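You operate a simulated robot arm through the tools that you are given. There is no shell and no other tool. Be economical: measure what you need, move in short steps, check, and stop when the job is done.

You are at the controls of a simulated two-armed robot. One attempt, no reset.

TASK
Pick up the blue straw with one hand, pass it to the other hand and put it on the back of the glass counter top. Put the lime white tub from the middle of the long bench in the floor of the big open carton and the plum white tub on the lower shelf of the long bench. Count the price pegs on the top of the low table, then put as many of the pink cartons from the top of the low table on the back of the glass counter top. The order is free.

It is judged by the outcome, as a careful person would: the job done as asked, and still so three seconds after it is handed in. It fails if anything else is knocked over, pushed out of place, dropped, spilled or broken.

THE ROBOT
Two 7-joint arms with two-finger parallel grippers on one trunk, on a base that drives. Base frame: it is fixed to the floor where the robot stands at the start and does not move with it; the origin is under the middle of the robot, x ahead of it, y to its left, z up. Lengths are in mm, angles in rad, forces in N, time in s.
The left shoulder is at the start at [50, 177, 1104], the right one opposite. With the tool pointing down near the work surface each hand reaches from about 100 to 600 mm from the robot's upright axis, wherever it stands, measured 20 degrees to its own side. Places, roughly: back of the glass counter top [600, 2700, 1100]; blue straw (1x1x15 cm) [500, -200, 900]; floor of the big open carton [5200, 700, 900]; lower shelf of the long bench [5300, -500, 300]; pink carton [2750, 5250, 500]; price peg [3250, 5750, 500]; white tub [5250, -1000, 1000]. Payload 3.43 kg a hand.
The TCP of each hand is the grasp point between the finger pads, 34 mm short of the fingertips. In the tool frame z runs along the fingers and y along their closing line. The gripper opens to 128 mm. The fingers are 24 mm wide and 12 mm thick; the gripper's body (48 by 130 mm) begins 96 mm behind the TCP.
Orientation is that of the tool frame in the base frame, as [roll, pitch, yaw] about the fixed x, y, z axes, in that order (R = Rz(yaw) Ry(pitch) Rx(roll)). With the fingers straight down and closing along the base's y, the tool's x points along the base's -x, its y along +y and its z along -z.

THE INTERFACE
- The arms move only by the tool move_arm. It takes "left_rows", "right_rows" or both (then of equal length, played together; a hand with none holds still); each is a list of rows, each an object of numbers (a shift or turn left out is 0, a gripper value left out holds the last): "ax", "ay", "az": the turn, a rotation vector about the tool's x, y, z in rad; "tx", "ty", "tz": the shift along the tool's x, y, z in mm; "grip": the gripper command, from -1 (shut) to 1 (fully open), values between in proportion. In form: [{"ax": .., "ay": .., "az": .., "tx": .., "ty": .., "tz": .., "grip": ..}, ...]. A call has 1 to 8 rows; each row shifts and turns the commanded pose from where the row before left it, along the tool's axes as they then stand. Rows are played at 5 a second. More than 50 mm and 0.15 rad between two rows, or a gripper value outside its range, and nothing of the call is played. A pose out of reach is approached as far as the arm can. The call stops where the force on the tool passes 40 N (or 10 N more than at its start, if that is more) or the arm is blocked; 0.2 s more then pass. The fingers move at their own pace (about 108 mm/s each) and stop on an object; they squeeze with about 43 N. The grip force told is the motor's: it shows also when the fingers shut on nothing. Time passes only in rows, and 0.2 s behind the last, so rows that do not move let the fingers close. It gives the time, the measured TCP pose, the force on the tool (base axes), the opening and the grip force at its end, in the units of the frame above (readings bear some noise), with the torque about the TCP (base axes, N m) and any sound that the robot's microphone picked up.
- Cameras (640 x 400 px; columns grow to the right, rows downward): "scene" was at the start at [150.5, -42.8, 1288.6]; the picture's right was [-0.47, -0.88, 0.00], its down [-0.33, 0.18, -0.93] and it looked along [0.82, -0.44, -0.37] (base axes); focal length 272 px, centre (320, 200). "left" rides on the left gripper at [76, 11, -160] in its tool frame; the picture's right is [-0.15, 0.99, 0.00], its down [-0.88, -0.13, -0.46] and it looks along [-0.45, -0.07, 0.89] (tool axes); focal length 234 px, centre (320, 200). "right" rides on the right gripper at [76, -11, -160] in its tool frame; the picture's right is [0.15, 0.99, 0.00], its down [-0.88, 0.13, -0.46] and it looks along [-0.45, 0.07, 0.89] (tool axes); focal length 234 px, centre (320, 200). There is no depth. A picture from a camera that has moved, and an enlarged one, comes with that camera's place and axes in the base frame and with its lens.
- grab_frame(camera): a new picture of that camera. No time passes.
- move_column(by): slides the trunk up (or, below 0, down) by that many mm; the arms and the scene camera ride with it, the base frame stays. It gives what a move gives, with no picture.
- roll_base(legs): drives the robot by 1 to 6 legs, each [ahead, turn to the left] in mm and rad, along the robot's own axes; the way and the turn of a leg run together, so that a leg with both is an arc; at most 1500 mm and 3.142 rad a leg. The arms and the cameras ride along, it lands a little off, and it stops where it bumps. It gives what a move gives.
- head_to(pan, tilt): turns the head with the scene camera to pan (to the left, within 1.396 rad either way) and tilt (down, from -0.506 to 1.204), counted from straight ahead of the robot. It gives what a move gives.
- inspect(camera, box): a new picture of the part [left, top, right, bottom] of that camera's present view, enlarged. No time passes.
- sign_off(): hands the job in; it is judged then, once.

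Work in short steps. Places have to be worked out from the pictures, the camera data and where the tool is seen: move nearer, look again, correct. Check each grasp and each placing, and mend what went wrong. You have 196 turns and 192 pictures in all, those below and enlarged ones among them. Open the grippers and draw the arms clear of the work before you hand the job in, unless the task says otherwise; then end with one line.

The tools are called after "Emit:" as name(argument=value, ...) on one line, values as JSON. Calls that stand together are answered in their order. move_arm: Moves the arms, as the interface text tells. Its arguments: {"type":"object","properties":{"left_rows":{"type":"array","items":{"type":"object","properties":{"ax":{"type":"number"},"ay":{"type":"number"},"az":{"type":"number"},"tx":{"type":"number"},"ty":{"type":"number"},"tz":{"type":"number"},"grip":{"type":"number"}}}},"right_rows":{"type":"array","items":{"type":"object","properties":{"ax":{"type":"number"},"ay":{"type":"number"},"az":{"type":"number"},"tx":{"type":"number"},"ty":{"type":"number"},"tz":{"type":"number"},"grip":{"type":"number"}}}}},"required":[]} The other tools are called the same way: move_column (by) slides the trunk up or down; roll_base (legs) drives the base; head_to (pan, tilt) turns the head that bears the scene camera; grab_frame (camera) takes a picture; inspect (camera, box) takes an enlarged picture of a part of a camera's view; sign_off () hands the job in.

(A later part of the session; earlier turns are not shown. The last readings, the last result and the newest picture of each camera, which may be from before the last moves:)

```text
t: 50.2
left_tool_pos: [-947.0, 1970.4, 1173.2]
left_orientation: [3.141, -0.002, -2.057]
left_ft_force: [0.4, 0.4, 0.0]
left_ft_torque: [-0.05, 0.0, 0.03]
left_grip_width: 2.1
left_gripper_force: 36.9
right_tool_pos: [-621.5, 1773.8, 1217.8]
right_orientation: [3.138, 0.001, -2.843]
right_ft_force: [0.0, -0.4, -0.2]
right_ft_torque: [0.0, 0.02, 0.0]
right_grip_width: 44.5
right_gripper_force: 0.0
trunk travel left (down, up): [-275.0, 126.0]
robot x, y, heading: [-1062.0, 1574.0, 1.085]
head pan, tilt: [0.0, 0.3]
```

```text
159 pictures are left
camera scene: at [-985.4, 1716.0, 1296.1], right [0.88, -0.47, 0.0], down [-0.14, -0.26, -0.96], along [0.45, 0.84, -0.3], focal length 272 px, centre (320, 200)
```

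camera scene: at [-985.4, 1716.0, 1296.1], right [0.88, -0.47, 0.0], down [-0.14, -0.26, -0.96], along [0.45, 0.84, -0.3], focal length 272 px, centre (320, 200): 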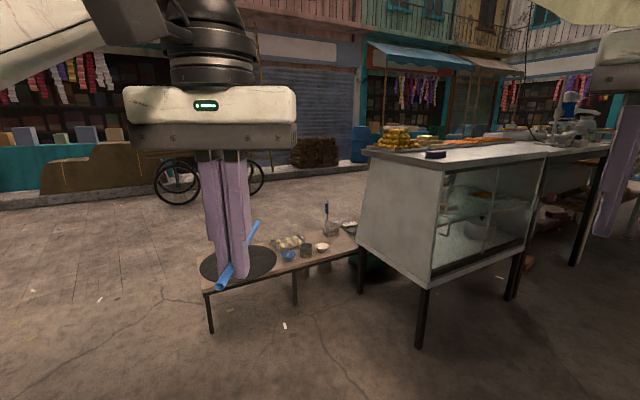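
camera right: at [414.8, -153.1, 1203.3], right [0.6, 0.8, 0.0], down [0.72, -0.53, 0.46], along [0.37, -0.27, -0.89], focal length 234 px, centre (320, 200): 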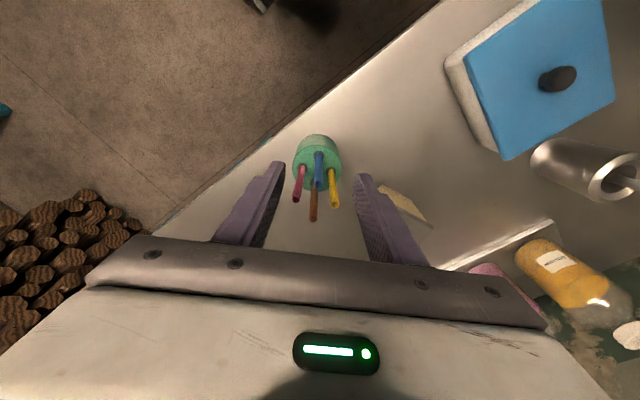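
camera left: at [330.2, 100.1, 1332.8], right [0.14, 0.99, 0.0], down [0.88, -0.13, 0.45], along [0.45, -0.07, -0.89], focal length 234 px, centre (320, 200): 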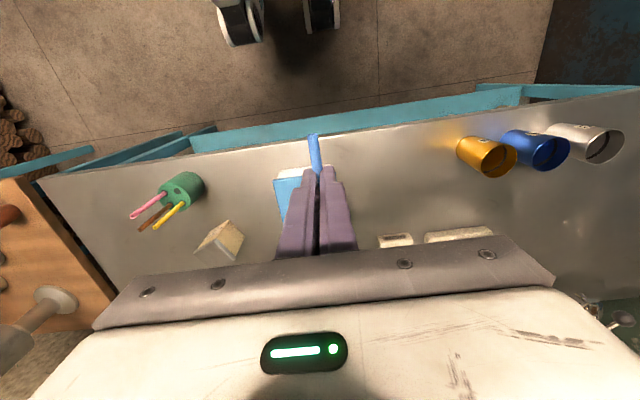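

The glass counter spans about x 130–1050, y 2560–3155; the near (-y) side is its back. I drive along the corridor in front of that side and look at its top.

Emit:
roll_base(legs=[[0, -0.806], [1500, 0], [180, 0], [0, 1.29]])

Emit:
grab_frame(camera="scene")

```text
t: 55.6
left_tool_pos: [-233.2, 1896.3, 1174.1]
left_orientation: [-3.141, 0.002, -2.868]
left_ft_force: [0.9, 0.0, 0.3]
left_ft_torque: [0.04, 0.03, -0.03]
left_grip_width: 2.3
left_gripper_force: 36.8
right_tool_pos: [-153.7, 1522.9, 1227.8]
right_orientation: [3.122, 0.013, 2.626]
right_ft_force: [-1.2, -0.3, -0.6]
right_ft_torque: [-0.01, 0.03, 0.02]
right_grip_width: 44.9
right_gripper_force: 0.1
trunk travel left (down, up): [-275.0, 126.0]
robot x, y, heading: [-592.3, 1701.8, 0.267]
head pan, tilt: [0.0, 0.3]
stopped in leg 2: the robot was blocked; the commanded pose is now the measured one
```

```text
158 pictures are left
camera scene: at [-447.0, 1748.3, 1297.7], right [0.26, -0.96, 0.0], down [-0.28, -0.08, -0.96], along [0.92, 0.25, -0.29], focal length 272 px, centre (320, 200)
```

scene: 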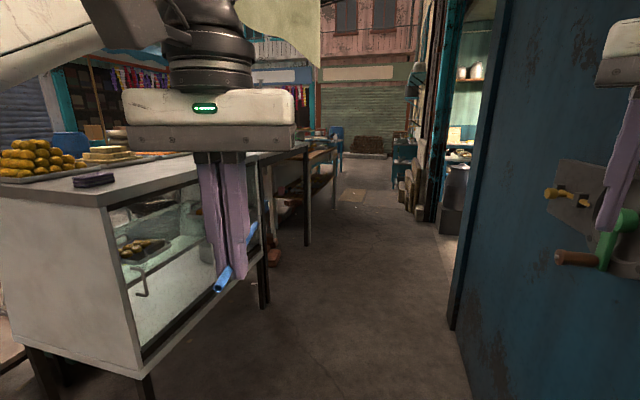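

The right elbow evidently touched the partition's end post. I back off, then look at the thing mounted on the wall ahead.

Emit:
roll_base(legs=[[-350, 0]])

Emit:
head_to(pan=-0.4, tilt=0.25)

Emit:
grab_frame(camera="scene")

```text
t: 57.9
left_tool_pos: [-559.2, 1804.2, 1170.8]
left_orientation: [3.139, -0.003, -2.872]
left_ft_force: [0.9, 0.4, -0.5]
left_ft_torque: [0.0, -0.02, -0.01]
left_grip_width: 2.4
left_gripper_force: 36.7
right_tool_pos: [-479.7, 1428.5, 1220.7]
right_orientation: [3.128, 0.001, 2.618]
right_ft_force: [1.2, -0.1, -0.4]
right_ft_torque: [0.05, 0.0, 0.0]
right_grip_width: 44.8
right_gripper_force: 0.0
trunk travel left (down, up): [-275.0, 126.0]
robot x, y, heading: [-928.6, 1612.1, 0.269]
head pan, tilt: [0.0, 0.3]
```

```text
t: 58.7
left_tool_pos: [-558.8, 1802.9, 1170.5]
left_orientation: [3.139, -0.004, -2.872]
left_ft_force: [1.6, 0.4, 1.4]
left_ft_torque: [0.02, -0.02, 0.0]
left_grip_width: 2.4
left_gripper_force: 36.4
right_tool_pos: [-478.9, 1428.6, 1220.9]
right_orientation: [3.129, -0.001, 2.621]
right_ft_force: [-0.4, 0.3, 0.5]
right_ft_torque: [-0.02, -0.01, -0.02]
right_grip_width: 44.7
right_gripper_force: 0.0
trunk travel left (down, up): [-275.0, 126.0]
robot x, y, heading: [-929.3, 1613.9, 0.266]
head pan, tilt: [-0.4, 0.25]
```

```text
157 pictures are left
camera scene: at [-769.5, 1619.2, 1300.8], right [-0.13, -0.99, 0.0], down [-0.24, 0.03, -0.97], along [0.96, -0.13, -0.25], focal length 272 px, centre (320, 200)
```

scene: 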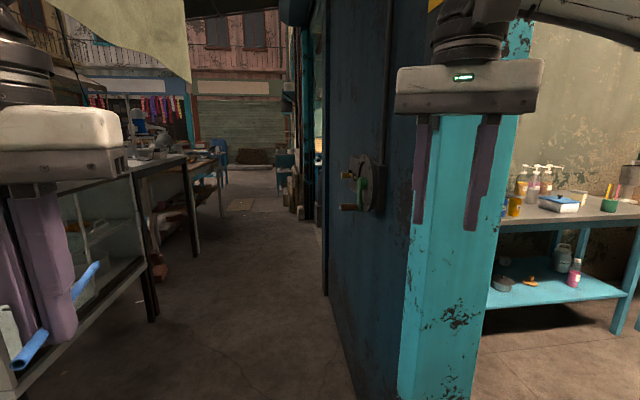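

The protrusion on the wall is small (to y≈1390). I tuck the right hand inward and straighten it, then take a line near y≈1980 along the corridor.

Emit:
move_arm(right_rows=[{"az": -0.131}, {"az": -0.131}, {"az": -0.131}, {"az": -0.131}, {"az": -0.131}, {"az": -0.13}, {"ty": 45, "tz": 10}, {"ty": 45, "tz": 10}])

Emit:
roll_base(legs=[[0, 0.8], [300, 0], [0, -1.066]])

Emit:
head_to(pan=-0.2, tilt=0.3)

Emit:
grab_frame(camera="scene")

```text
t: 60.5
left_tool_pos: [-557.8, 1804.9, 1169.3]
left_orientation: [3.141, -0.006, -2.869]
left_ft_force: [0.6, -0.2, 0.4]
left_ft_torque: [-0.04, 0.03, -0.01]
left_grip_width: 2.3
left_gripper_force: 37.0
right_tool_pos: [-501.5, 1516.9, 1201.5]
right_orientation: [3.133, 0.009, -2.878]
right_ft_force: [-0.2, 0.7, -0.5]
right_ft_torque: [0.01, 0.01, -0.02]
right_grip_width: 44.5
right_gripper_force: 0.0
trunk travel left (down, up): [-275.0, 126.0]
robot x, y, heading: [-926.2, 1612.8, 0.261]
head pan, tilt: [-0.4, 0.25]
```

```text
t: 67.3
left_tool_pos: [-380.1, 1953.1, 1170.0]
left_orientation: [3.14, -0.002, 3.139]
left_ft_force: [1.1, 0.4, 0.4]
left_ft_torque: [0.04, 0.0, -0.01]
left_grip_width: 2.4
left_gripper_force: 37.2
right_tool_pos: [-402.5, 1659.6, 1201.8]
right_orientation: [3.134, 0.01, 3.133]
right_ft_force: [-0.1, -1.1, -0.8]
right_ft_torque: [0.03, -0.01, -0.01]
right_grip_width: 44.9
right_gripper_force: 0.1
trunk travel left (down, up): [-275.0, 126.0]
robot x, y, heading: [-787.2, 1871.4, -0.006]
head pan, tilt: [-0.4, 0.25]
```

```text
t: 68.1
left_tool_pos: [-380.5, 1953.6, 1170.7]
left_orientation: [3.14, -0.006, 3.14]
left_ft_force: [-0.3, -0.6, 0.0]
left_ft_torque: [0.0, 0.0, -0.01]
left_grip_width: 2.6
left_gripper_force: 36.3
right_tool_pos: [-403.0, 1660.3, 1201.9]
right_orientation: [3.134, 0.008, 3.133]
right_ft_force: [0.1, 0.0, -0.9]
right_ft_torque: [-0.05, -0.01, -0.01]
right_grip_width: 44.7
right_gripper_force: 0.0
trunk travel left (down, up): [-275.0, 126.0]
robot x, y, heading: [-789.5, 1868.1, -0.007]
head pan, tilt: [-0.201, 0.3]
```

```text
156 pictures are left
camera scene: at [-627.4, 1849.1, 1296.1], right [-0.21, -0.98, 0.0], down [-0.29, 0.06, -0.96], along [0.93, -0.2, -0.3], focal length 272 px, centre (320, 200)
```

scene: 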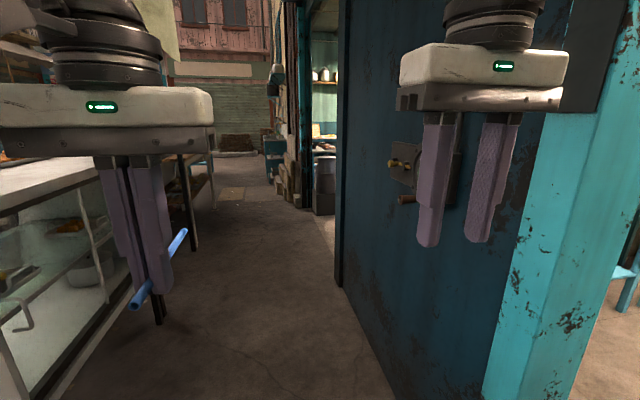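

I head slightly left and drive along the corridor to x≈600.

Emit:
roll_base(legs=[[0, 0.09], [700, 0], [690, 0]])

Emit:
head_to(pan=1.0, tilt=0.3)

Emit:
grab_frame(camera="scene")

```text
t: 75.9
left_tool_pos: [1019.9, 2113.4, 1171.0]
left_orientation: [3.141, -0.005, -3.045]
left_ft_force: [0.6, -1.1, 0.5]
left_ft_torque: [-0.01, 0.01, 0.0]
left_grip_width: 2.2
left_gripper_force: 37.4
right_tool_pos: [1026.8, 1821.3, 1203.4]
right_orientation: [3.135, 0.009, -3.051]
right_ft_force: [0.5, 0.2, 0.2]
right_ft_torque: [0.0, 0.02, -0.01]
right_grip_width: 44.8
right_gripper_force: 0.1
trunk travel left (down, up): [-275.0, 126.0]
robot x, y, heading: [623.4, 1987.7, 0.092]
head pan, tilt: [-0.201, 0.3]
```

```text
t: 77.3
left_tool_pos: [1020.8, 2113.4, 1170.7]
left_orientation: [3.141, -0.004, -3.045]
left_ft_force: [0.1, 0.3, 0.6]
left_ft_torque: [-0.02, -0.02, 0.01]
left_grip_width: 2.4
left_gripper_force: 36.6
right_tool_pos: [1026.3, 1819.4, 1202.3]
right_orientation: [3.134, 0.008, -3.051]
right_ft_force: [-0.6, -0.6, 0.0]
right_ft_torque: [-0.03, 0.02, 0.02]
right_grip_width: 44.9
right_gripper_force: 0.1
trunk travel left (down, up): [-275.0, 126.0]
robot x, y, heading: [625.1, 1985.4, 0.09]
head pan, tilt: [1.0, 0.3]
```

```text
155 pictures are left
camera scene: at [734.6, 2079.0, 1296.1], right [0.89, -0.46, 0.0], down [-0.14, -0.26, -0.96], along [0.44, 0.85, -0.3], focal length 272 px, centre (320, 200)
```

scene: 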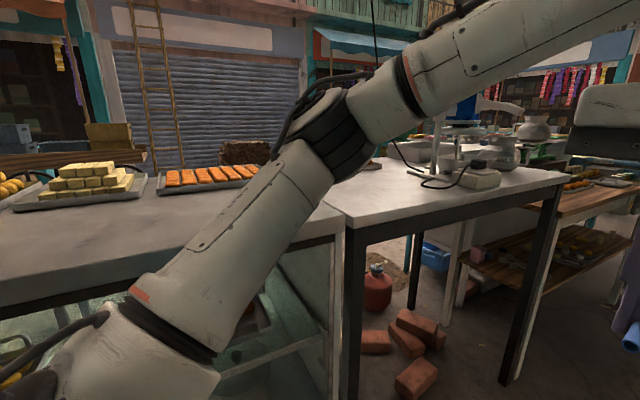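

The back strip of the counter top is empty; trays are on the far side. I turn to face it.

Emit:
roll_base(legs=[[0, 1.48]])

Emit:
head_to(pan=0.0, tilt=0.45)

Emit:
grab_frame(camera="scene")

Emit:
grab_frame(camera="left")

```text
t: 81.3
left_tool_pos: [536.9, 2396.2, 1170.5]
left_orientation: [3.138, -0.003, -1.571]
left_ft_force: [0.1, 0.0, -0.8]
left_ft_torque: [0.0, 0.01, -0.03]
left_grip_width: 2.0
left_gripper_force: 37.5
right_tool_pos: [827.6, 2373.6, 1201.9]
right_orientation: [3.135, 0.01, -1.576]
right_ft_force: [-0.3, -1.1, -0.5]
right_ft_torque: [0.0, 0.03, 0.0]
right_grip_width: 44.8
right_gripper_force: 0.1
trunk travel left (down, up): [-275.0, 126.0]
robot x, y, heading: [620.0, 1988.1, 1.562]
head pan, tilt: [1.0, 0.3]
```

```text
t: 82.6
left_tool_pos: [536.3, 2397.0, 1171.4]
left_orientation: [3.141, -0.002, -1.571]
left_ft_force: [-0.1, 0.2, 0.6]
left_ft_torque: [0.02, -0.01, 0.01]
left_grip_width: 2.0
left_gripper_force: 36.6
right_tool_pos: [828.6, 2374.5, 1201.6]
right_orientation: [3.134, 0.011, -1.576]
right_ft_force: [-0.5, 0.2, 0.8]
right_ft_torque: [-0.04, 0.01, -0.01]
right_grip_width: 45.1
right_gripper_force: 0.0
trunk travel left (down, up): [-275.0, 126.0]
robot x, y, heading: [623.6, 1988.2, 1.567]
head pan, tilt: [0.0, 0.45]
```

```text
154 pictures are left
camera scene: at [622.4, 2151.7, 1282.2], right [1.0, 0.0, 0.0], down [0.0, -0.44, -0.9], along [0.0, 0.9, -0.44], focal length 272 px, centre (320, 200)
```

scene: 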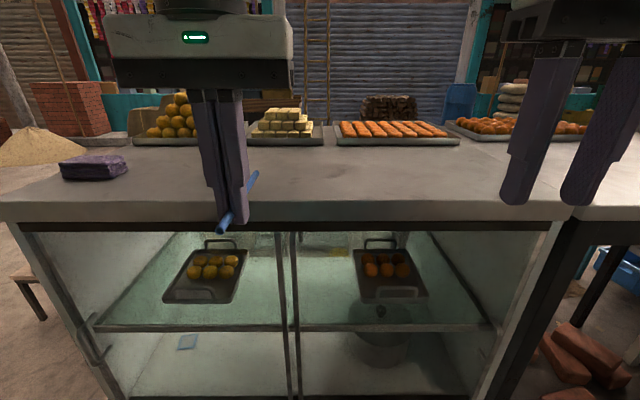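

```text
153 pictures are left
camera left: at [525.9, 2322.8, 1331.4], right [-0.99, 0.15, 0.0], down [0.13, 0.88, 0.45], along [0.07, 0.45, -0.89], focal length 234 px, centre (320, 200)
```

left: 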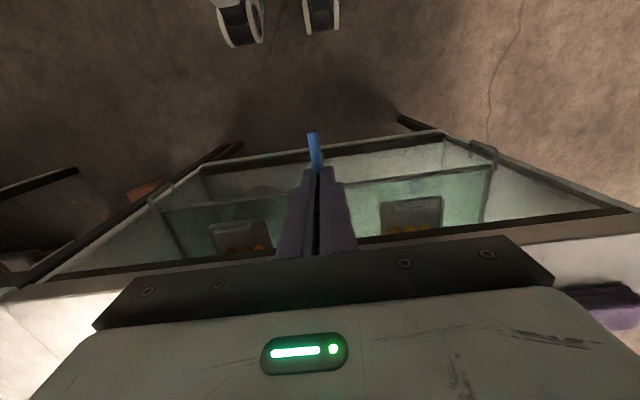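

The counter top's back edge is near y≈2515. I drive 140 mm closer so that y≈2630 is within comfortable reach.

Emit:
roll_base(legs=[[140, 0]])

Emit:
move_arm(left_rows=[{"tx": -45}, {"tx": -40}, {}])

Emit:
grab_frame(camera="scene")

Emit:
grab_frame(camera="left")

```text
t: 83.9
left_tool_pos: [536.6, 2536.5, 1169.6]
left_orientation: [3.139, -0.007, -1.57]
left_ft_force: [-0.3, 0.7, 0.1]
left_ft_torque: [-0.04, -0.01, 0.0]
left_grip_width: 2.3
left_gripper_force: 36.8
right_tool_pos: [829.4, 2514.8, 1202.0]
right_orientation: [3.135, 0.008, -1.576]
right_ft_force: [-0.9, 0.5, 1.0]
right_ft_torque: [-0.05, 0.0, 0.01]
right_grip_width: 44.6
right_gripper_force: 0.1
trunk travel left (down, up): [-275.0, 126.0]
robot x, y, heading: [627.5, 2131.2, 1.565]
head pan, tilt: [0.0, 0.45]
```

```text
t: 84.7
left_tool_pos: [537.3, 2619.9, 1170.8]
left_orientation: [3.14, -0.002, -1.573]
left_ft_force: [-0.4, 0.3, 0.6]
left_ft_torque: [0.01, -0.01, 0.02]
left_grip_width: 2.1
left_gripper_force: 36.9
right_tool_pos: [829.7, 2515.4, 1201.5]
right_orientation: [3.134, 0.011, -1.576]
right_ft_force: [-0.3, -0.2, 0.3]
right_ft_torque: [0.01, 0.0, -0.04]
right_grip_width: 45.0
right_gripper_force: 0.0
trunk travel left (down, up): [-275.0, 126.0]
robot x, y, heading: [623.1, 2127.8, 1.562]
head pan, tilt: [0.0, 0.45]
```

```text
152 pictures are left
camera scene: at [622.9, 2291.9, 1282.2], right [1.0, 0.0, 0.0], down [0.0, -0.44, -0.9], along [0.0, 0.9, -0.44], focal length 272 px, centre (320, 200)
```

scene: 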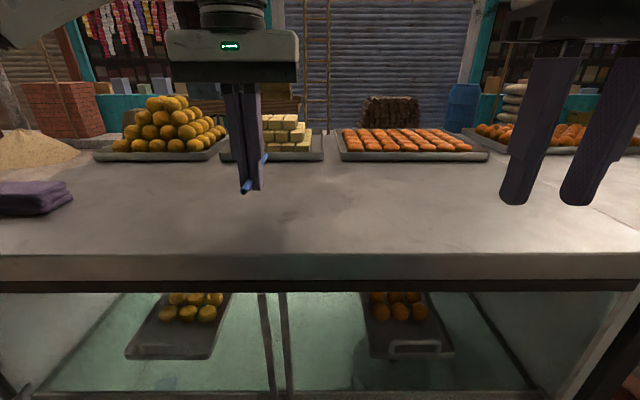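

```text
151 pictures are left
camera left: at [526.1, 2547.5, 1331.5], right [-0.99, 0.15, 0.0], down [0.13, 0.88, 0.45], along [0.06, 0.45, -0.89], focal length 234 px, centre (320, 200)
```

left: 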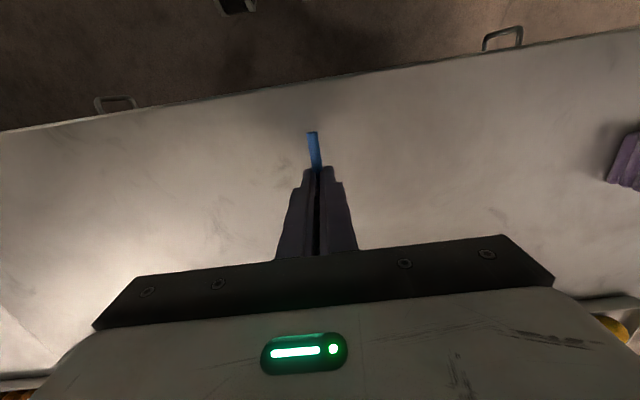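

Refined: counter top z≈1077, back edge y≈2559. I advance 30 mm more and lower the straw until the fingertips are just above the top.

Emit:
move_arm(left_rows=[{"tx": -30}, {"tz": 25}, {"tz": 20}, {"tz": 5}, {"tz": 3}, {}])

Emit:
inspect(camera="scene", box=[180, 100, 320, 240])

```text
t: 86.1
left_tool_pos: [538.1, 2651.4, 1123.6]
left_orientation: [-3.136, 0.012, -1.568]
left_ft_force: [0.2, -0.5, 9.2]
left_ft_torque: [-0.12, 0.1, -0.07]
left_grip_width: 2.3
left_gripper_force: 37.5
right_tool_pos: [829.4, 2513.3, 1201.7]
right_orientation: [3.133, 0.01, -1.577]
right_ft_force: [-0.2, -0.2, 0.5]
right_ft_torque: [0.03, -0.02, 0.0]
right_grip_width: 44.6
right_gripper_force: 0.1
trunk travel left (down, up): [-275.0, 126.0]
robot x, y, heading: [626.9, 2130.7, 1.566]
head pan, tilt: [0.0, 0.45]
stopped in row 6 (left hand): the force on the tool passed its limit at 42 N (the readings are from after the stop); the commanded pose is now the measured one
```

```text
2.86 times, centred on (250, 170) of scene
camera zoom: at [623.2, 2291.3, 1282.1], right [1.0, 0.0, 0.0], down [0.0, -0.43, -0.9], along [0.0, 0.9, -0.43], focal length 777 px, centre (520, 286)
```

zoom: 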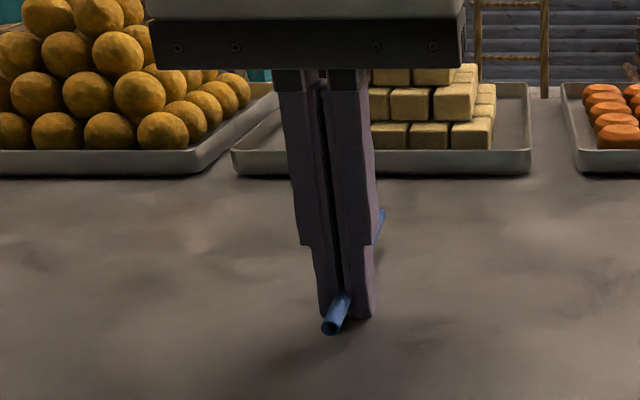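

Contact made (z 1123). I release gently and rise.

Emit:
move_arm(left_rows=[{"tz": -1}, {"grip": -0.9}, {"grip": -0.8}, {}, {"grip": -0.6}, {}, {"tz": -40}, {"tz": -40}])

Emit:
grab_frame(camera="left")

Emit:
grab_frame(camera="scene")

```text
t: 87.9
left_tool_pos: [538.3, 2650.4, 1203.5]
left_orientation: [-3.139, 0.012, -1.571]
left_ft_force: [-0.8, 0.2, 0.1]
left_ft_torque: [0.05, 0.0, 0.0]
left_grip_width: 25.6
left_gripper_force: 0.0
right_tool_pos: [829.8, 2514.4, 1202.5]
right_orientation: [3.133, 0.011, -1.575]
right_ft_force: [0.8, 0.7, 0.1]
right_ft_torque: [0.05, 0.05, 0.0]
right_grip_width: 44.6
right_gripper_force: 0.1
trunk travel left (down, up): [-275.0, 126.0]
robot x, y, heading: [623.8, 2128.8, 1.566]
head pan, tilt: [0.0, 0.45]
```

```text
149 pictures are left
camera left: at [526.4, 2575.9, 1363.2], right [-0.99, 0.14, 0.0], down [0.13, 0.88, 0.46], along [0.07, 0.46, -0.89], focal length 234 px, centre (320, 200)
```

left: 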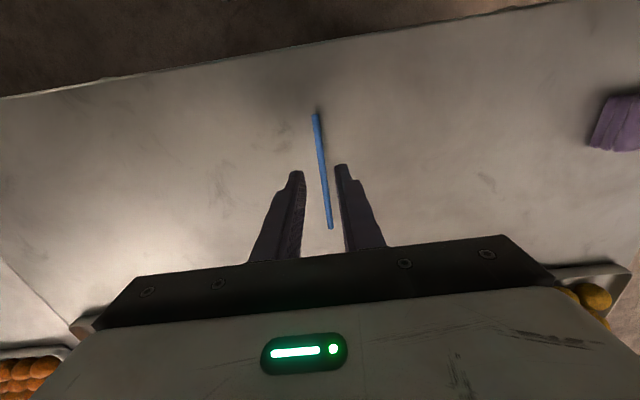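

```text
148 pictures are left
camera scene: at [623.8, 2291.6, 1282.2], right [1.0, 0.0, 0.0], down [0.0, -0.43, -0.9], along [0.0, 0.9, -0.43], focal length 272 px, centre (320, 200)
```

scene: 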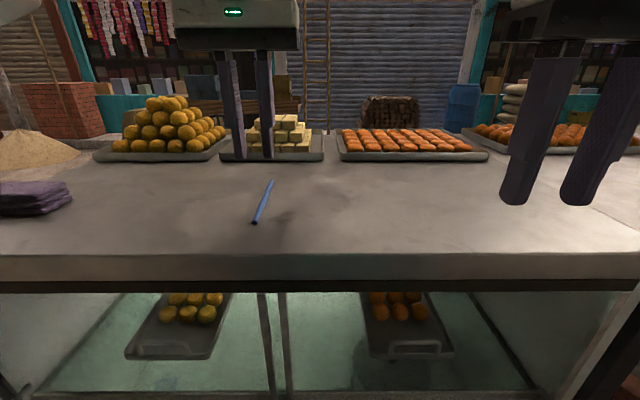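

The straw lies on the back of the counter. I draw the left arm back, back off, turn to face +x and survey the way east.

Emit:
move_arm(left_rows=[{"tx": 40}, {"tx": 40}, {"tx": 40}, {}])

Emit:
roll_base(legs=[[-170, 0], [0, -1.57]])

Emit:
head_to(pan=0.0, tilt=0.15)

Emit:
grab_frame(camera="scene")

Emit:
head_to(pan=0.9, tilt=0.15)

Emit:
grab_frame(camera="scene")

```text
t: 88.9
left_tool_pos: [535.5, 2530.1, 1202.2]
left_orientation: [-3.137, 0.007, -1.566]
left_ft_force: [0.2, -0.5, 0.5]
left_ft_torque: [-0.05, -0.01, 0.02]
left_grip_width: 25.7
left_gripper_force: 0.1
right_tool_pos: [829.5, 2514.4, 1202.5]
right_orientation: [3.134, 0.008, -1.576]
right_ft_force: [-0.3, 0.2, -0.8]
right_ft_torque: [0.02, -0.01, 0.01]
right_grip_width: 44.9
right_gripper_force: 0.0
trunk travel left (down, up): [-275.0, 126.0]
robot x, y, heading: [624.5, 2125.1, 1.565]
head pan, tilt: [0.0, 0.45]
```

```text
t: 94.2
left_tool_pos: [1025.1, 2040.3, 1202.7]
left_orientation: [-3.136, 0.009, 3.126]
left_ft_force: [-0.1, -0.5, 0.3]
left_ft_torque: [0.01, -0.01, 0.01]
left_grip_width: 25.7
left_gripper_force: 0.0
right_tool_pos: [1004.2, 1747.6, 1201.0]
right_orientation: [3.136, 0.009, 3.122]
right_ft_force: [0.0, 0.1, -0.7]
right_ft_torque: [-0.01, 0.01, 0.03]
right_grip_width: 44.6
right_gripper_force: 0.1
trunk travel left (down, up): [-275.0, 126.0]
robot x, y, heading: [624.1, 1958.5, -0.025]
head pan, tilt: [0.0, 0.45]
```

```text
t: 95.0
left_tool_pos: [1025.6, 2041.1, 1202.0]
left_orientation: [-3.139, 0.009, 3.127]
left_ft_force: [-0.4, -0.1, -0.6]
left_ft_torque: [0.01, 0.0, -0.01]
left_grip_width: 25.5
left_gripper_force: 0.0
right_tool_pos: [1006.1, 1748.1, 1202.5]
right_orientation: [3.135, 0.01, 3.12]
right_ft_force: [-0.4, 0.1, -0.3]
right_ft_torque: [0.01, -0.01, 0.05]
right_grip_width: 44.5
right_gripper_force: 0.1
trunk travel left (down, up): [-275.0, 126.0]
robot x, y, heading: [623.9, 1963.2, -0.021]
head pan, tilt: [0.0, 0.15]
```

```text
147 pictures are left
camera scene: at [784.1, 1957.2, 1310.0], right [-0.02, -1.0, 0.0], down [-0.15, 0.0, -0.99], along [0.99, -0.02, -0.15], focal length 272 px, centre (320, 200)
```

scene: 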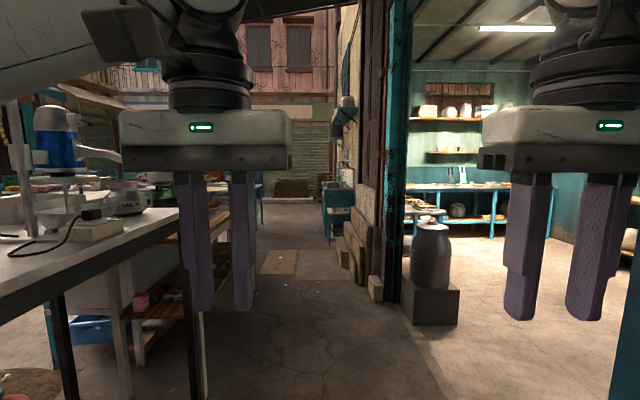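

```text
t: 96.2
left_tool_pos: [1024.9, 2041.1, 1202.3]
left_orientation: [-3.139, 0.01, 3.128]
left_ft_force: [0.9, -0.4, -0.1]
left_ft_torque: [0.02, -0.01, 0.0]
left_grip_width: 25.8
left_gripper_force: 0.0
right_tool_pos: [1004.8, 1748.6, 1202.1]
right_orientation: [3.133, 0.012, 3.12]
right_ft_force: [-0.5, -0.3, 1.1]
right_ft_torque: [-0.01, -0.04, 0.02]
right_grip_width: 44.7
right_gripper_force: 0.0
trunk travel left (down, up): [-275.0, 126.0]
robot x, y, heading: [625.1, 1958.9, -0.019]
head pan, tilt: [0.901, 0.15]
```

```text
146 pictures are left
camera scene: at [750.5, 2030.6, 1310.1], right [0.77, -0.64, 0.0], down [-0.1, -0.12, -0.99], along [0.63, 0.76, -0.15], focal length 272 px, centre (320, 200)
```

scene: 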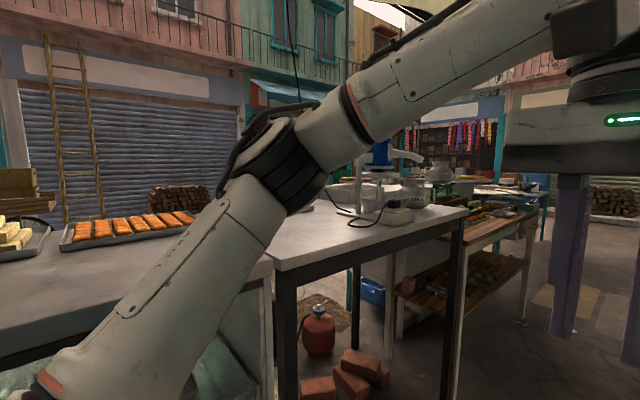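

East of the partition there is an opening (x≈1180–3150) into a room with teal shelves at its far wall, likely where the long bench is. I drive east and turn to look in.

Emit:
roll_base(legs=[[1200, 0], [0, -0.75]])

Emit:
head_to(pan=0.0, tilt=0.2)

Emit:
grab_frame(camera="scene")

```text
t: 104.1
left_tool_pos: [2158.5, 1755.4, 1203.2]
left_orientation: [-3.138, 0.008, 2.419]
left_ft_force: [-0.7, 0.8, -0.4]
left_ft_torque: [-0.02, -0.05, -0.01]
left_grip_width: 25.5
left_gripper_force: 0.0
right_tool_pos: [1951.5, 1545.3, 1203.2]
right_orientation: [3.133, 0.011, 2.411]
right_ft_force: [0.8, 0.1, 0.0]
right_ft_torque: [0.01, -0.03, -0.03]
right_grip_width: 44.9
right_gripper_force: 0.0
trunk travel left (down, up): [-275.0, 126.0]
robot x, y, heading: [1801.4, 1957.0, -0.731]
head pan, tilt: [0.901, 0.15]
```

```text
t: 105.3
left_tool_pos: [2158.6, 1755.4, 1203.4]
left_orientation: [-3.138, 0.009, 2.419]
left_ft_force: [-0.2, -0.1, 0.0]
left_ft_torque: [-0.01, 0.01, -0.01]
left_grip_width: 25.7
left_gripper_force: 0.1
right_tool_pos: [1951.7, 1546.6, 1203.1]
right_orientation: [3.133, 0.01, 2.411]
right_ft_force: [0.6, -0.4, 0.6]
right_ft_torque: [0.0, 0.01, 0.0]
right_grip_width: 44.8
right_gripper_force: 0.0
trunk travel left (down, up): [-275.0, 126.0]
robot x, y, heading: [1804.8, 1952.8, -0.732]
head pan, tilt: [0.0, 0.201]
```

```text
145 pictures are left
camera scene: at [1920.4, 1847.7, 1305.4], right [-0.67, -0.75, 0.0], down [-0.15, 0.13, -0.98], along [0.73, -0.65, -0.2], focal length 272 px, centre (320, 200)
```

scene: 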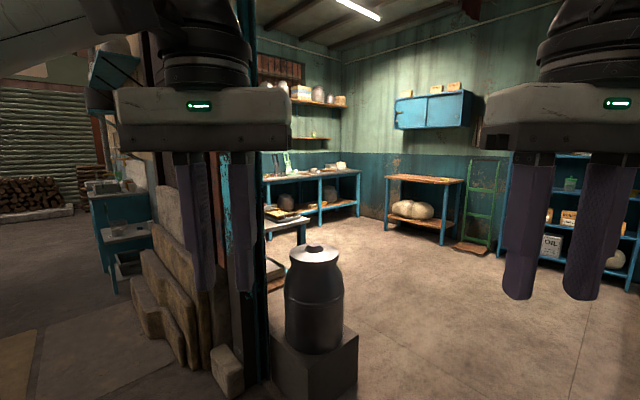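

The long bench stands on the far wall. I drive around the pot on the box: first to about (2030,500), then turn and look.

Emit:
roll_base(legs=[[0, -0.685], [1470, 0], [0, 1.05]])

Emit:
grab_frame(camera="scene")

```text
t: 117.1
left_tool_pos: [2429.9, 423.9, 1203.2]
left_orientation: [-3.136, 0.009, 2.751]
left_ft_force: [-0.2, -0.3, 0.3]
left_ft_torque: [0.02, 0.02, 0.01]
left_grip_width: 25.5
left_gripper_force: 0.0
right_tool_pos: [2303.4, 158.1, 1201.6]
right_orientation: [3.135, 0.01, 2.744]
right_ft_force: [0.5, -0.8, 0.6]
right_ft_torque: [0.0, 0.01, -0.01]
right_grip_width: 44.7
right_gripper_force: 0.1
trunk travel left (down, up): [-275.0, 126.0]
robot x, y, heading: [2022.4, 492.7, -0.4]
head pan, tilt: [0.0, 0.201]
```

```text
144 pictures are left
camera scene: at [2174.7, 433.4, 1305.4], right [-0.39, -0.92, 0.0], down [-0.18, 0.08, -0.98], along [0.9, -0.38, -0.2], focal length 272 px, centre (320, 200)
```

scene: 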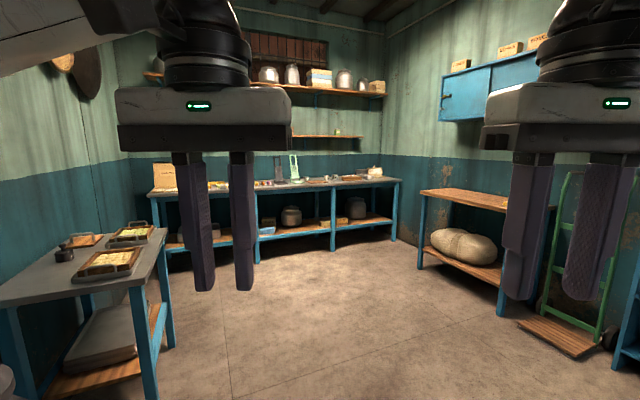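

The long bench runs along x≈5080+, y from about 900 to -1900, with the open carton at its left end. I drive near its middle.

Emit:
roll_base(legs=[[0, -0.1], [1350, 0], [1250, 0], [0, 0.5]])

Emit:
head_to(pan=0.0, tilt=0.4)

Emit:
grab_frame(camera="scene")

```text
t: 131.6
left_tool_pos: [4703.8, -628.4, 1202.8]
left_orientation: [-3.134, 0.01, -3.121]
left_ft_force: [0.5, 0.6, -0.2]
left_ft_torque: [0.0, -0.01, -0.02]
left_grip_width: 25.5
left_gripper_force: 0.1
right_tool_pos: [4692.3, -923.2, 1203.2]
right_orientation: [3.135, 0.011, -3.128]
right_ft_force: [-0.7, 0.9, 0.2]
right_ft_torque: [-0.01, -0.01, 0.01]
right_grip_width: 44.7
right_gripper_force: 0.1
trunk travel left (down, up): [-275.0, 126.0]
robot x, y, heading: [4302.6, -727.5, 0.014]
head pan, tilt: [0.0, 0.201]
```

```text
t: 132.4
left_tool_pos: [4704.3, -630.3, 1203.6]
left_orientation: [-3.135, 0.008, -3.121]
left_ft_force: [1.4, -0.5, 0.1]
left_ft_torque: [-0.02, -0.04, 0.0]
left_grip_width: 25.8
left_gripper_force: 0.0
right_tool_pos: [4692.1, -923.7, 1202.4]
right_orientation: [3.134, 0.011, -3.13]
right_ft_force: [0.2, 0.2, -0.4]
right_ft_torque: [-0.01, 0.03, 0.0]
right_grip_width: 44.7
right_gripper_force: 0.1
trunk travel left (down, up): [-275.0, 126.0]
robot x, y, heading: [4305.7, -725.2, 0.014]
head pan, tilt: [0.0, 0.4]
```

```text
143 pictures are left
camera scene: at [4465.3, -721.1, 1286.9], right [0.01, -1.0, 0.0], down [-0.39, 0.0, -0.92], along [0.92, 0.01, -0.39], focal length 272 px, centre (320, 200)
```

scene: 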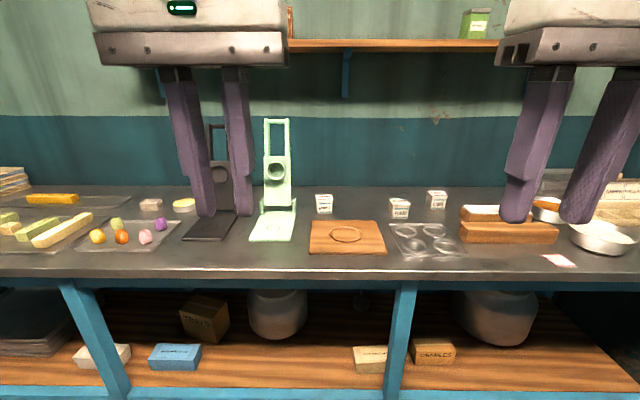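

I see three small white tubs. I read their labels, and look at the lower shelf.

Emit:
inspect(camera="scene", box=[300, 170, 460, 270])

Emit:
inspect(camera="scene", box=[0, 270, 640, 400])

Emit:
inspect(camera="scene", box=[0, 170, 300, 270])

```text
4.00 times, centred on (380, 220) of scene
camera zoom: at [4465.3, -721.1, 1286.9], right [0.01, -1.0, 0.0], down [-0.39, 0.0, -0.92], along [0.92, 0.01, -0.39], focal length 1088 px, centre (80, 120)
```

zoom: 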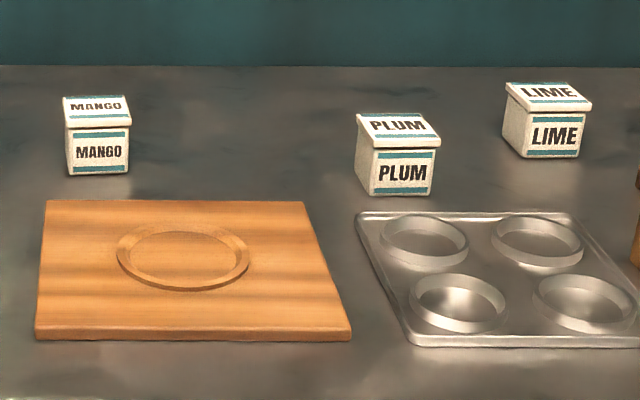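

```text
1.00 times, centred on (320, 335) of scene (not enlarged: the box is as wide or as high as the picture)
camera zoom: at [4465.3, -721.1, 1286.9], right [0.01, -1.0, 0.0], down [-0.39, 0.0, -0.92], along [0.92, 0.01, -0.39], focal length 272 px, centre (320, 65)
```

zoom: 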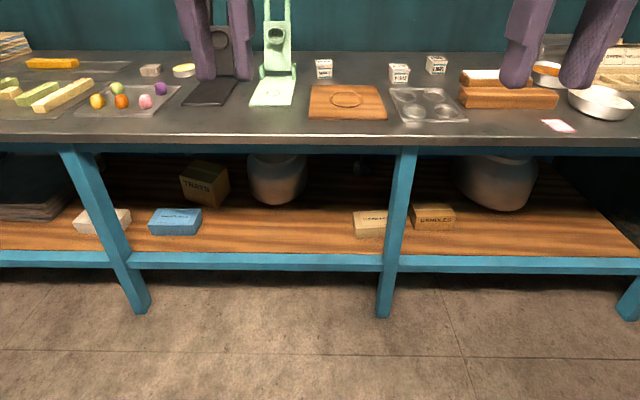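

```text
2.13 times, centred on (150, 220) of scene
camera zoom: at [4465.3, -721.1, 1286.9], right [0.01, -1.0, 0.0], down [-0.39, 0.0, -0.92], along [0.92, 0.01, -0.39], focal length 580 px, centre (683, 157)
```

zoom: 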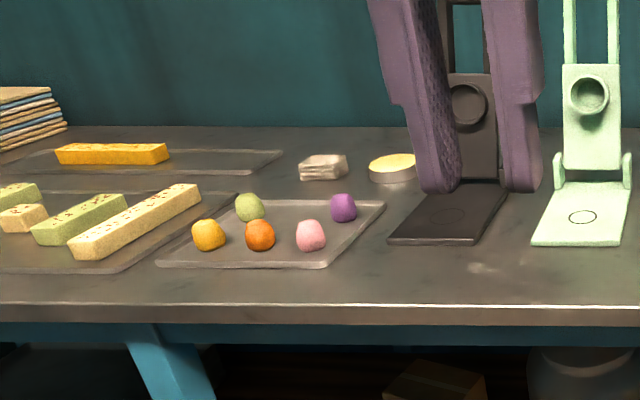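

LIME, PLUM and MANGO are readable; plum sits near (5290,-987), lime near (5364,-1138), bench top z≈870, shelf z≈355. They are deep on the bench, so I need to know how far my base extends; I look with the right hand camera.

Emit:
grab_frame(camera="right")

Emit:
head_to(pan=0.0, tilt=1.2)

Emit:
grab_frame(camera="scene")

```text
139 pictures are left
camera right: at [4616.5, -936.5, 1362.5], right [-0.16, 0.99, 0.01], down [0.87, 0.14, 0.47], along [0.46, 0.08, -0.88], focal length 234 px, centre (320, 200)
```

right: 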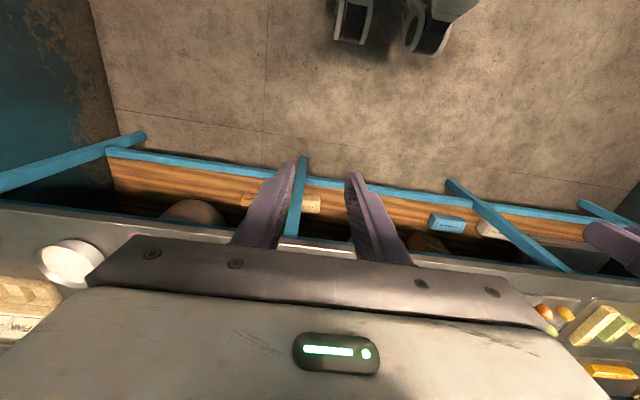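

```text
t: 133.5
left_tool_pos: [4704.0, -627.5, 1202.9]
left_orientation: [-3.138, 0.008, -3.123]
left_ft_force: [0.0, 0.3, 0.6]
left_ft_torque: [0.04, 0.01, 0.0]
left_grip_width: 25.8
left_gripper_force: 0.1
right_tool_pos: [4692.6, -923.0, 1203.1]
right_orientation: [3.135, 0.009, -3.129]
right_ft_force: [-0.8, 0.4, 1.4]
right_ft_torque: [-0.03, -0.03, -0.01]
right_grip_width: 44.6
right_gripper_force: 0.1
trunk travel left (down, up): [-275.0, 126.0]
robot x, y, heading: [4306.1, -725.3, 0.009]
head pan, tilt: [0.0, 1.201]
```

```text
138 pictures are left
camera scene: at [4428.6, -721.5, 1224.1], right [0.01, -1.0, 0.0], down [-0.93, -0.01, -0.36], along [0.36, 0.0, -0.93], focal length 272 px, centre (320, 200)
```

scene: 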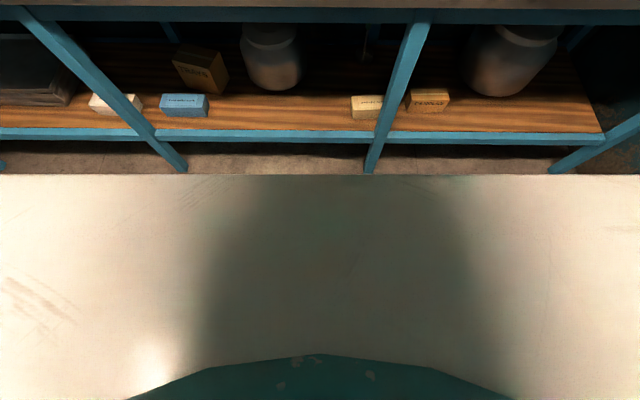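

My base's front wheels reach only about 130–150 mm ahead of the axis, so I can go closer to the bench. I drive to about (4700,-930), facing the bench.

Emit:
roll_base(legs=[[0, -0.49], [444, 0], [0, 0.48]])

Emit:
head_to(pan=-0.1, tilt=0.6)

Emit:
grab_frame(camera="scene")

```text
t: 139.0
left_tool_pos: [5101.3, -839.6, 1203.0]
left_orientation: [-3.138, 0.009, -3.13]
left_ft_force: [0.1, 0.3, -1.0]
left_ft_torque: [-0.01, -0.02, 0.01]
left_grip_width: 25.3
left_gripper_force: 0.0
right_tool_pos: [5087.7, -1135.8, 1203.1]
right_orientation: [3.134, 0.01, -3.137]
right_ft_force: [-0.1, 0.0, -0.4]
right_ft_torque: [-0.01, -0.02, 0.02]
right_grip_width: 44.8
right_gripper_force: 0.0
trunk travel left (down, up): [-275.0, 126.0]
robot x, y, heading: [4697.9, -936.7, 0.011]
head pan, tilt: [0.0, 1.201]
```

```text
t: 140.0
left_tool_pos: [5102.9, -841.5, 1202.8]
left_orientation: [-3.136, 0.008, -3.131]
left_ft_force: [-0.1, 0.5, -0.1]
left_ft_torque: [0.01, -0.02, 0.01]
left_grip_width: 25.6
left_gripper_force: 0.1
right_tool_pos: [5087.7, -1135.1, 1202.5]
right_orientation: [3.132, 0.011, -3.138]
right_ft_force: [0.0, -0.3, 0.2]
right_ft_torque: [0.04, -0.01, -0.03]
right_grip_width: 44.8
right_gripper_force: 0.0
trunk travel left (down, up): [-275.0, 126.0]
robot x, y, heading: [4699.9, -930.5, 0.004]
head pan, tilt: [-0.099, 0.6]
```

```text
137 pictures are left
camera scene: at [4857.3, -939.8, 1268.6], right [-0.1, -1.0, 0.0], down [-0.56, 0.05, -0.82], along [0.82, -0.08, -0.57], focal length 272 px, centre (320, 200)
```

scene: 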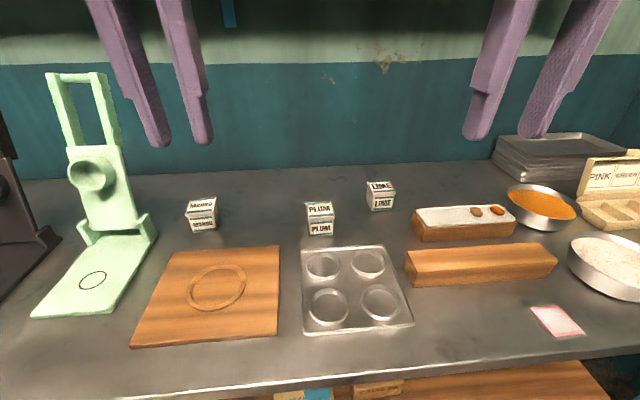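

Plum's centre is about (5325,-986), lime's about (5400,-1142). I tilt the right hand 45° forward (this suits both the reach and the low shelf) and open it, staying above the bench.

Emit:
move_arm(right_rows=[{"ay": -0.131, "grip": 0.5}, {"ay": -0.131}, {"ay": -0.131}, {"ay": -0.131}, {"ay": -0.131}, {"ay": -0.13}, {}])

Emit:
grab_frame(camera="right")

```text
t: 141.6
left_tool_pos: [5101.3, -840.5, 1203.7]
left_orientation: [-3.137, 0.009, -3.131]
left_ft_force: [0.0, 0.0, -0.1]
left_ft_torque: [-0.02, -0.01, -0.02]
left_grip_width: 25.4
left_gripper_force: 0.0
right_tool_pos: [5087.7, -1135.3, 1202.7]
right_orientation: [3.129, 0.798, 3.137]
right_ft_force: [0.1, 0.0, -0.1]
right_ft_torque: [-0.02, 0.0, 0.01]
right_grip_width: 96.2
right_gripper_force: 0.1
trunk travel left (down, up): [-275.0, 126.0]
robot x, y, heading: [4700.8, -933.7, 0.002]
head pan, tilt: [-0.099, 0.6]
```

```text
136 pictures are left
camera right: at [4921.7, -1147.3, 1261.0], right [-0.11, 0.99, -0.1], down [0.29, 0.12, 0.95], along [0.95, 0.07, -0.3], focal length 234 px, centre (320, 200)
```

right: 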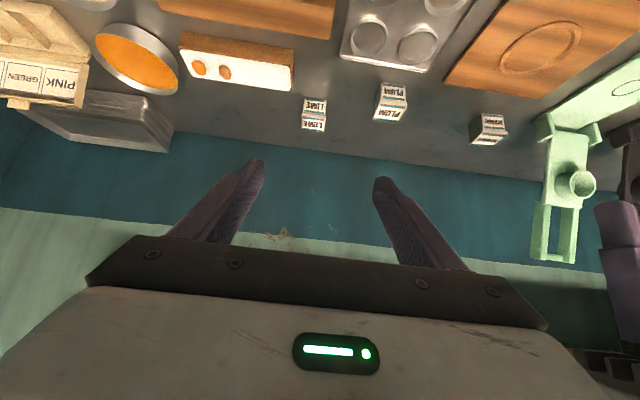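

Triangulation agrees: plum's front-bottom is at (5303,-988,870), about 60 mm wide. I move to a pre-grasp point up and back along the tool direction.

Emit:
move_arm(right_rows=[{"tx": 6.64, "ty": 21.2, "tz": 37.8}, {"tx": 6.64, "ty": 21.2, "tz": 37.8}, {"tx": 6.64, "ty": 21.2, "tz": 37.8}, {"tx": 6.64, "ty": 21.2, "tz": 37.8}, {"tx": 6.64, "ty": 21.2, "tz": 37.8}, {"tx": 6.64, "ty": 21.2, "tz": 37.8}, {"tx": 6.64, "ty": 21.2, "tz": 37.8}, {}])

Emit:
grab_frame(camera="right")

Emit:
grab_frame(camera="scene")

```text
t: 143.4
left_tool_pos: [5101.6, -841.5, 1202.4]
left_orientation: [-3.137, 0.008, -3.131]
left_ft_force: [0.8, 0.2, 0.1]
left_ft_torque: [0.01, 0.0, -0.02]
left_grip_width: 25.7
left_gripper_force: 0.0
right_tool_pos: [5216.2, -1028.1, 1047.8]
right_orientation: [3.129, 0.798, 3.135]
right_ft_force: [-0.3, 0.3, 0.0]
right_ft_torque: [0.01, -0.01, -0.03]
right_grip_width: 96.0
right_gripper_force: 0.1
right hand out of reach, approached as far as the arm can: row 6, 7
trunk travel left (down, up): [-275.0, 126.0]
robot x, y, heading: [4698.0, -930.1, 0.007]
head pan, tilt: [-0.099, 0.6]
```

```text
135 pictures are left
camera right: at [5050.7, -1039.6, 1106.5], right [-0.1, 0.99, -0.1], down [0.29, 0.12, 0.95], along [0.95, 0.07, -0.3], focal length 234 px, centre (320, 200)
```

right: 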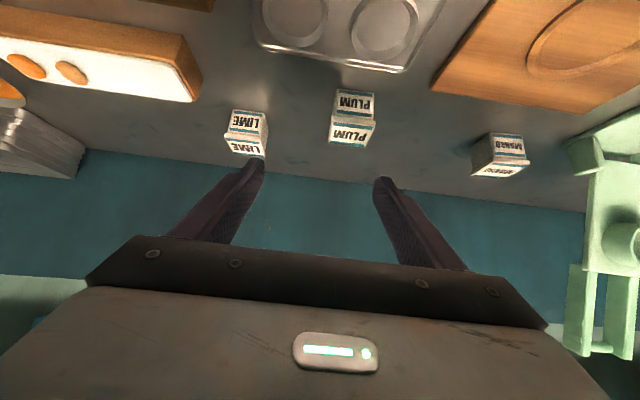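

```text
134 pictures are left
camera scene: at [4857.3, -939.8, 1268.6], right [-0.1, -1.0, 0.0], down [-0.56, 0.05, -0.83], along [0.82, -0.08, -0.56], focal length 272 px, centre (320, 200)
```

scene: 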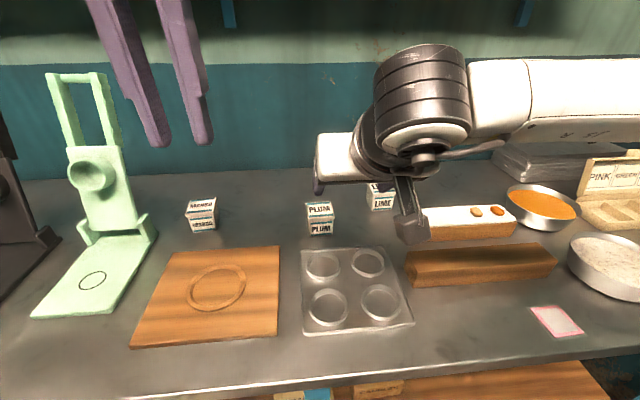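

The arm ran out of reach here. I drive 70 mm closer (still about 130 mm from the bench edge) and lower the trunk 80 mm to give the arm more room.

Emit:
roll_base(legs=[[70, 0]])

Emit:
move_column(by=-80)

Emit:
grab_frame(camera="right")

```text
t: 144.6
left_tool_pos: [5166.3, -838.6, 1202.0]
left_orientation: [-3.139, 0.009, -3.127]
left_ft_force: [-0.3, -0.1, 0.5]
left_ft_torque: [-0.04, -0.04, 0.03]
left_grip_width: 25.7
left_gripper_force: 0.0
right_tool_pos: [5282.8, -1024.3, 1048.9]
right_orientation: [3.127, 0.798, 3.136]
right_ft_force: [-1.2, -0.2, 0.5]
right_ft_torque: [-0.01, -0.02, -0.03]
right_grip_width: 96.1
right_gripper_force: 0.0
trunk travel left (down, up): [-275.0, 126.0]
robot x, y, heading: [4769.2, -929.0, 0.002]
head pan, tilt: [-0.099, 0.6]
stopped in leg 1: the robot was blocked; the commanded pose is now the measured one
```

```text
t: 145.7
left_tool_pos: [5167.1, -837.8, 1121.4]
left_orientation: [-3.137, 0.008, -3.128]
left_ft_force: [-0.5, 0.0, 0.2]
left_ft_torque: [-0.03, -0.02, -0.01]
left_grip_width: 25.8
left_gripper_force: 0.0
right_tool_pos: [5282.6, -1025.6, 967.8]
right_orientation: [3.128, 0.796, 3.135]
right_ft_force: [-0.4, -0.1, 0.6]
right_ft_torque: [-0.01, 0.0, -0.01]
right_grip_width: 96.0
right_gripper_force: 0.0
trunk travel left (down, up): [-195.0, 206.0]
robot x, y, heading: [4765.0, -932.0, 0.008]
head pan, tilt: [-0.099, 0.6]
```

```text
133 pictures are left
camera right: at [5116.6, -1037.0, 1026.4], right [-0.11, 0.99, -0.1], down [0.29, 0.12, 0.95], along [0.95, 0.07, -0.3], focal length 234 px, centre (320, 200)
```

right: 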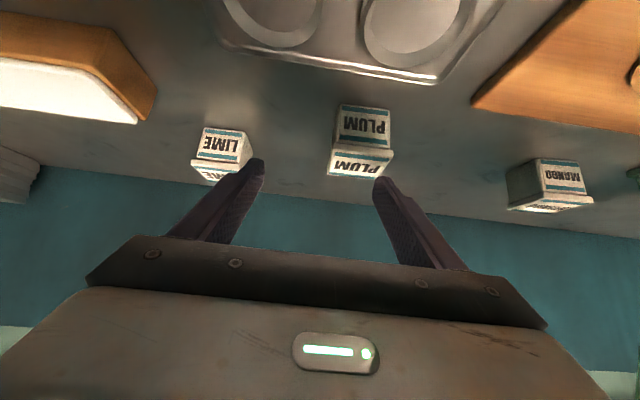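

The base touched the bench's lower shelf at x≈4766; I back off 12 mm. Then I centre the hand on plum in y while staying behind it.

Emit:
roll_base(legs=[[-12, 0]])

Emit:
move_arm(right_rows=[{"tz": -25}, {"ty": 38}, {}])

Emit:
grab_frame(camera="right")

Emit:
grab_frame(camera="scene")

```text
t: 146.5
left_tool_pos: [5154.7, -837.6, 1124.1]
left_orientation: [-3.137, 0.008, -3.128]
left_ft_force: [-0.4, 1.0, 0.5]
left_ft_torque: [0.05, -0.04, -0.01]
left_grip_width: 25.8
left_gripper_force: 0.1
right_tool_pos: [5269.9, -1025.3, 967.2]
right_orientation: [3.128, 0.796, 3.136]
right_ft_force: [-0.3, 0.0, 1.2]
right_ft_torque: [0.02, 0.01, -0.01]
right_grip_width: 96.1
right_gripper_force: 0.1
trunk travel left (down, up): [-195.0, 206.0]
robot x, y, heading: [4753.6, -929.8, 0.003]
head pan, tilt: [-0.099, 0.6]
```

```text
t: 147.3
left_tool_pos: [5154.2, -837.9, 1122.5]
left_orientation: [-3.138, 0.005, -3.128]
left_ft_force: [0.0, -1.0, 0.3]
left_ft_torque: [0.01, -0.01, 0.06]
left_grip_width: 25.7
left_gripper_force: 0.1
right_tool_pos: [5252.7, -1025.6, 985.4]
right_orientation: [3.127, 0.795, 3.136]
right_ft_force: [0.3, 0.5, 0.0]
right_ft_torque: [-0.01, -0.01, 0.0]
right_grip_width: 96.0
right_gripper_force: 0.0
right hand out of reach, approached as far as the arm can: row 2
trunk travel left (down, up): [-195.0, 206.0]
robot x, y, heading: [4755.8, -931.0, 0.007]
head pan, tilt: [-0.099, 0.6]
```

```text
132 pictures are left
camera right: at [5087.7, -1037.3, 1043.6], right [-0.11, 0.99, -0.1], down [0.29, 0.12, 0.95], along [0.95, 0.07, -0.3], focal length 234 px, centre (320, 200)
```

right: 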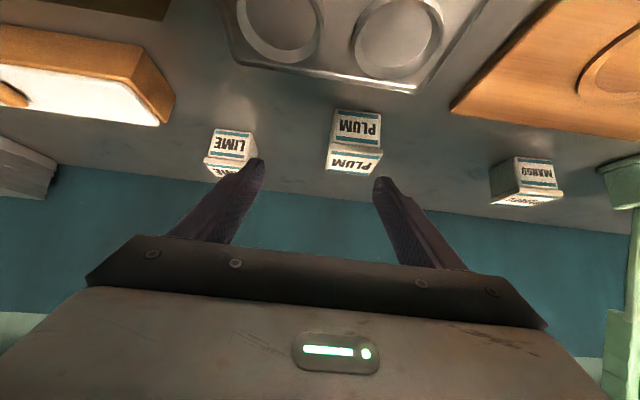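

```text
131 pictures are left
camera scene: at [4910.5, -937.8, 1188.6], right [-0.09, -1.0, 0.0], down [-0.56, 0.05, -0.83], along [0.82, -0.08, -0.56], focal length 272 px, centre (320, 200)
```

scene: 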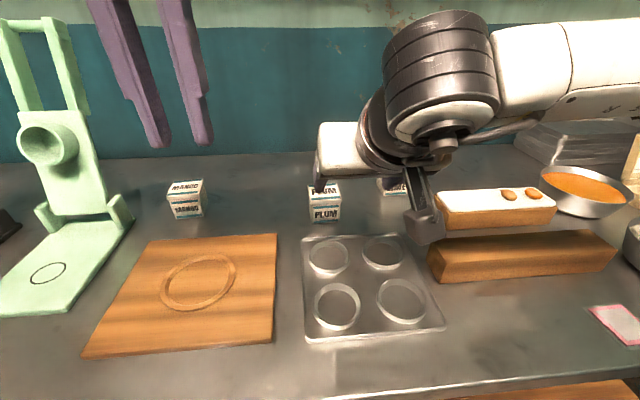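

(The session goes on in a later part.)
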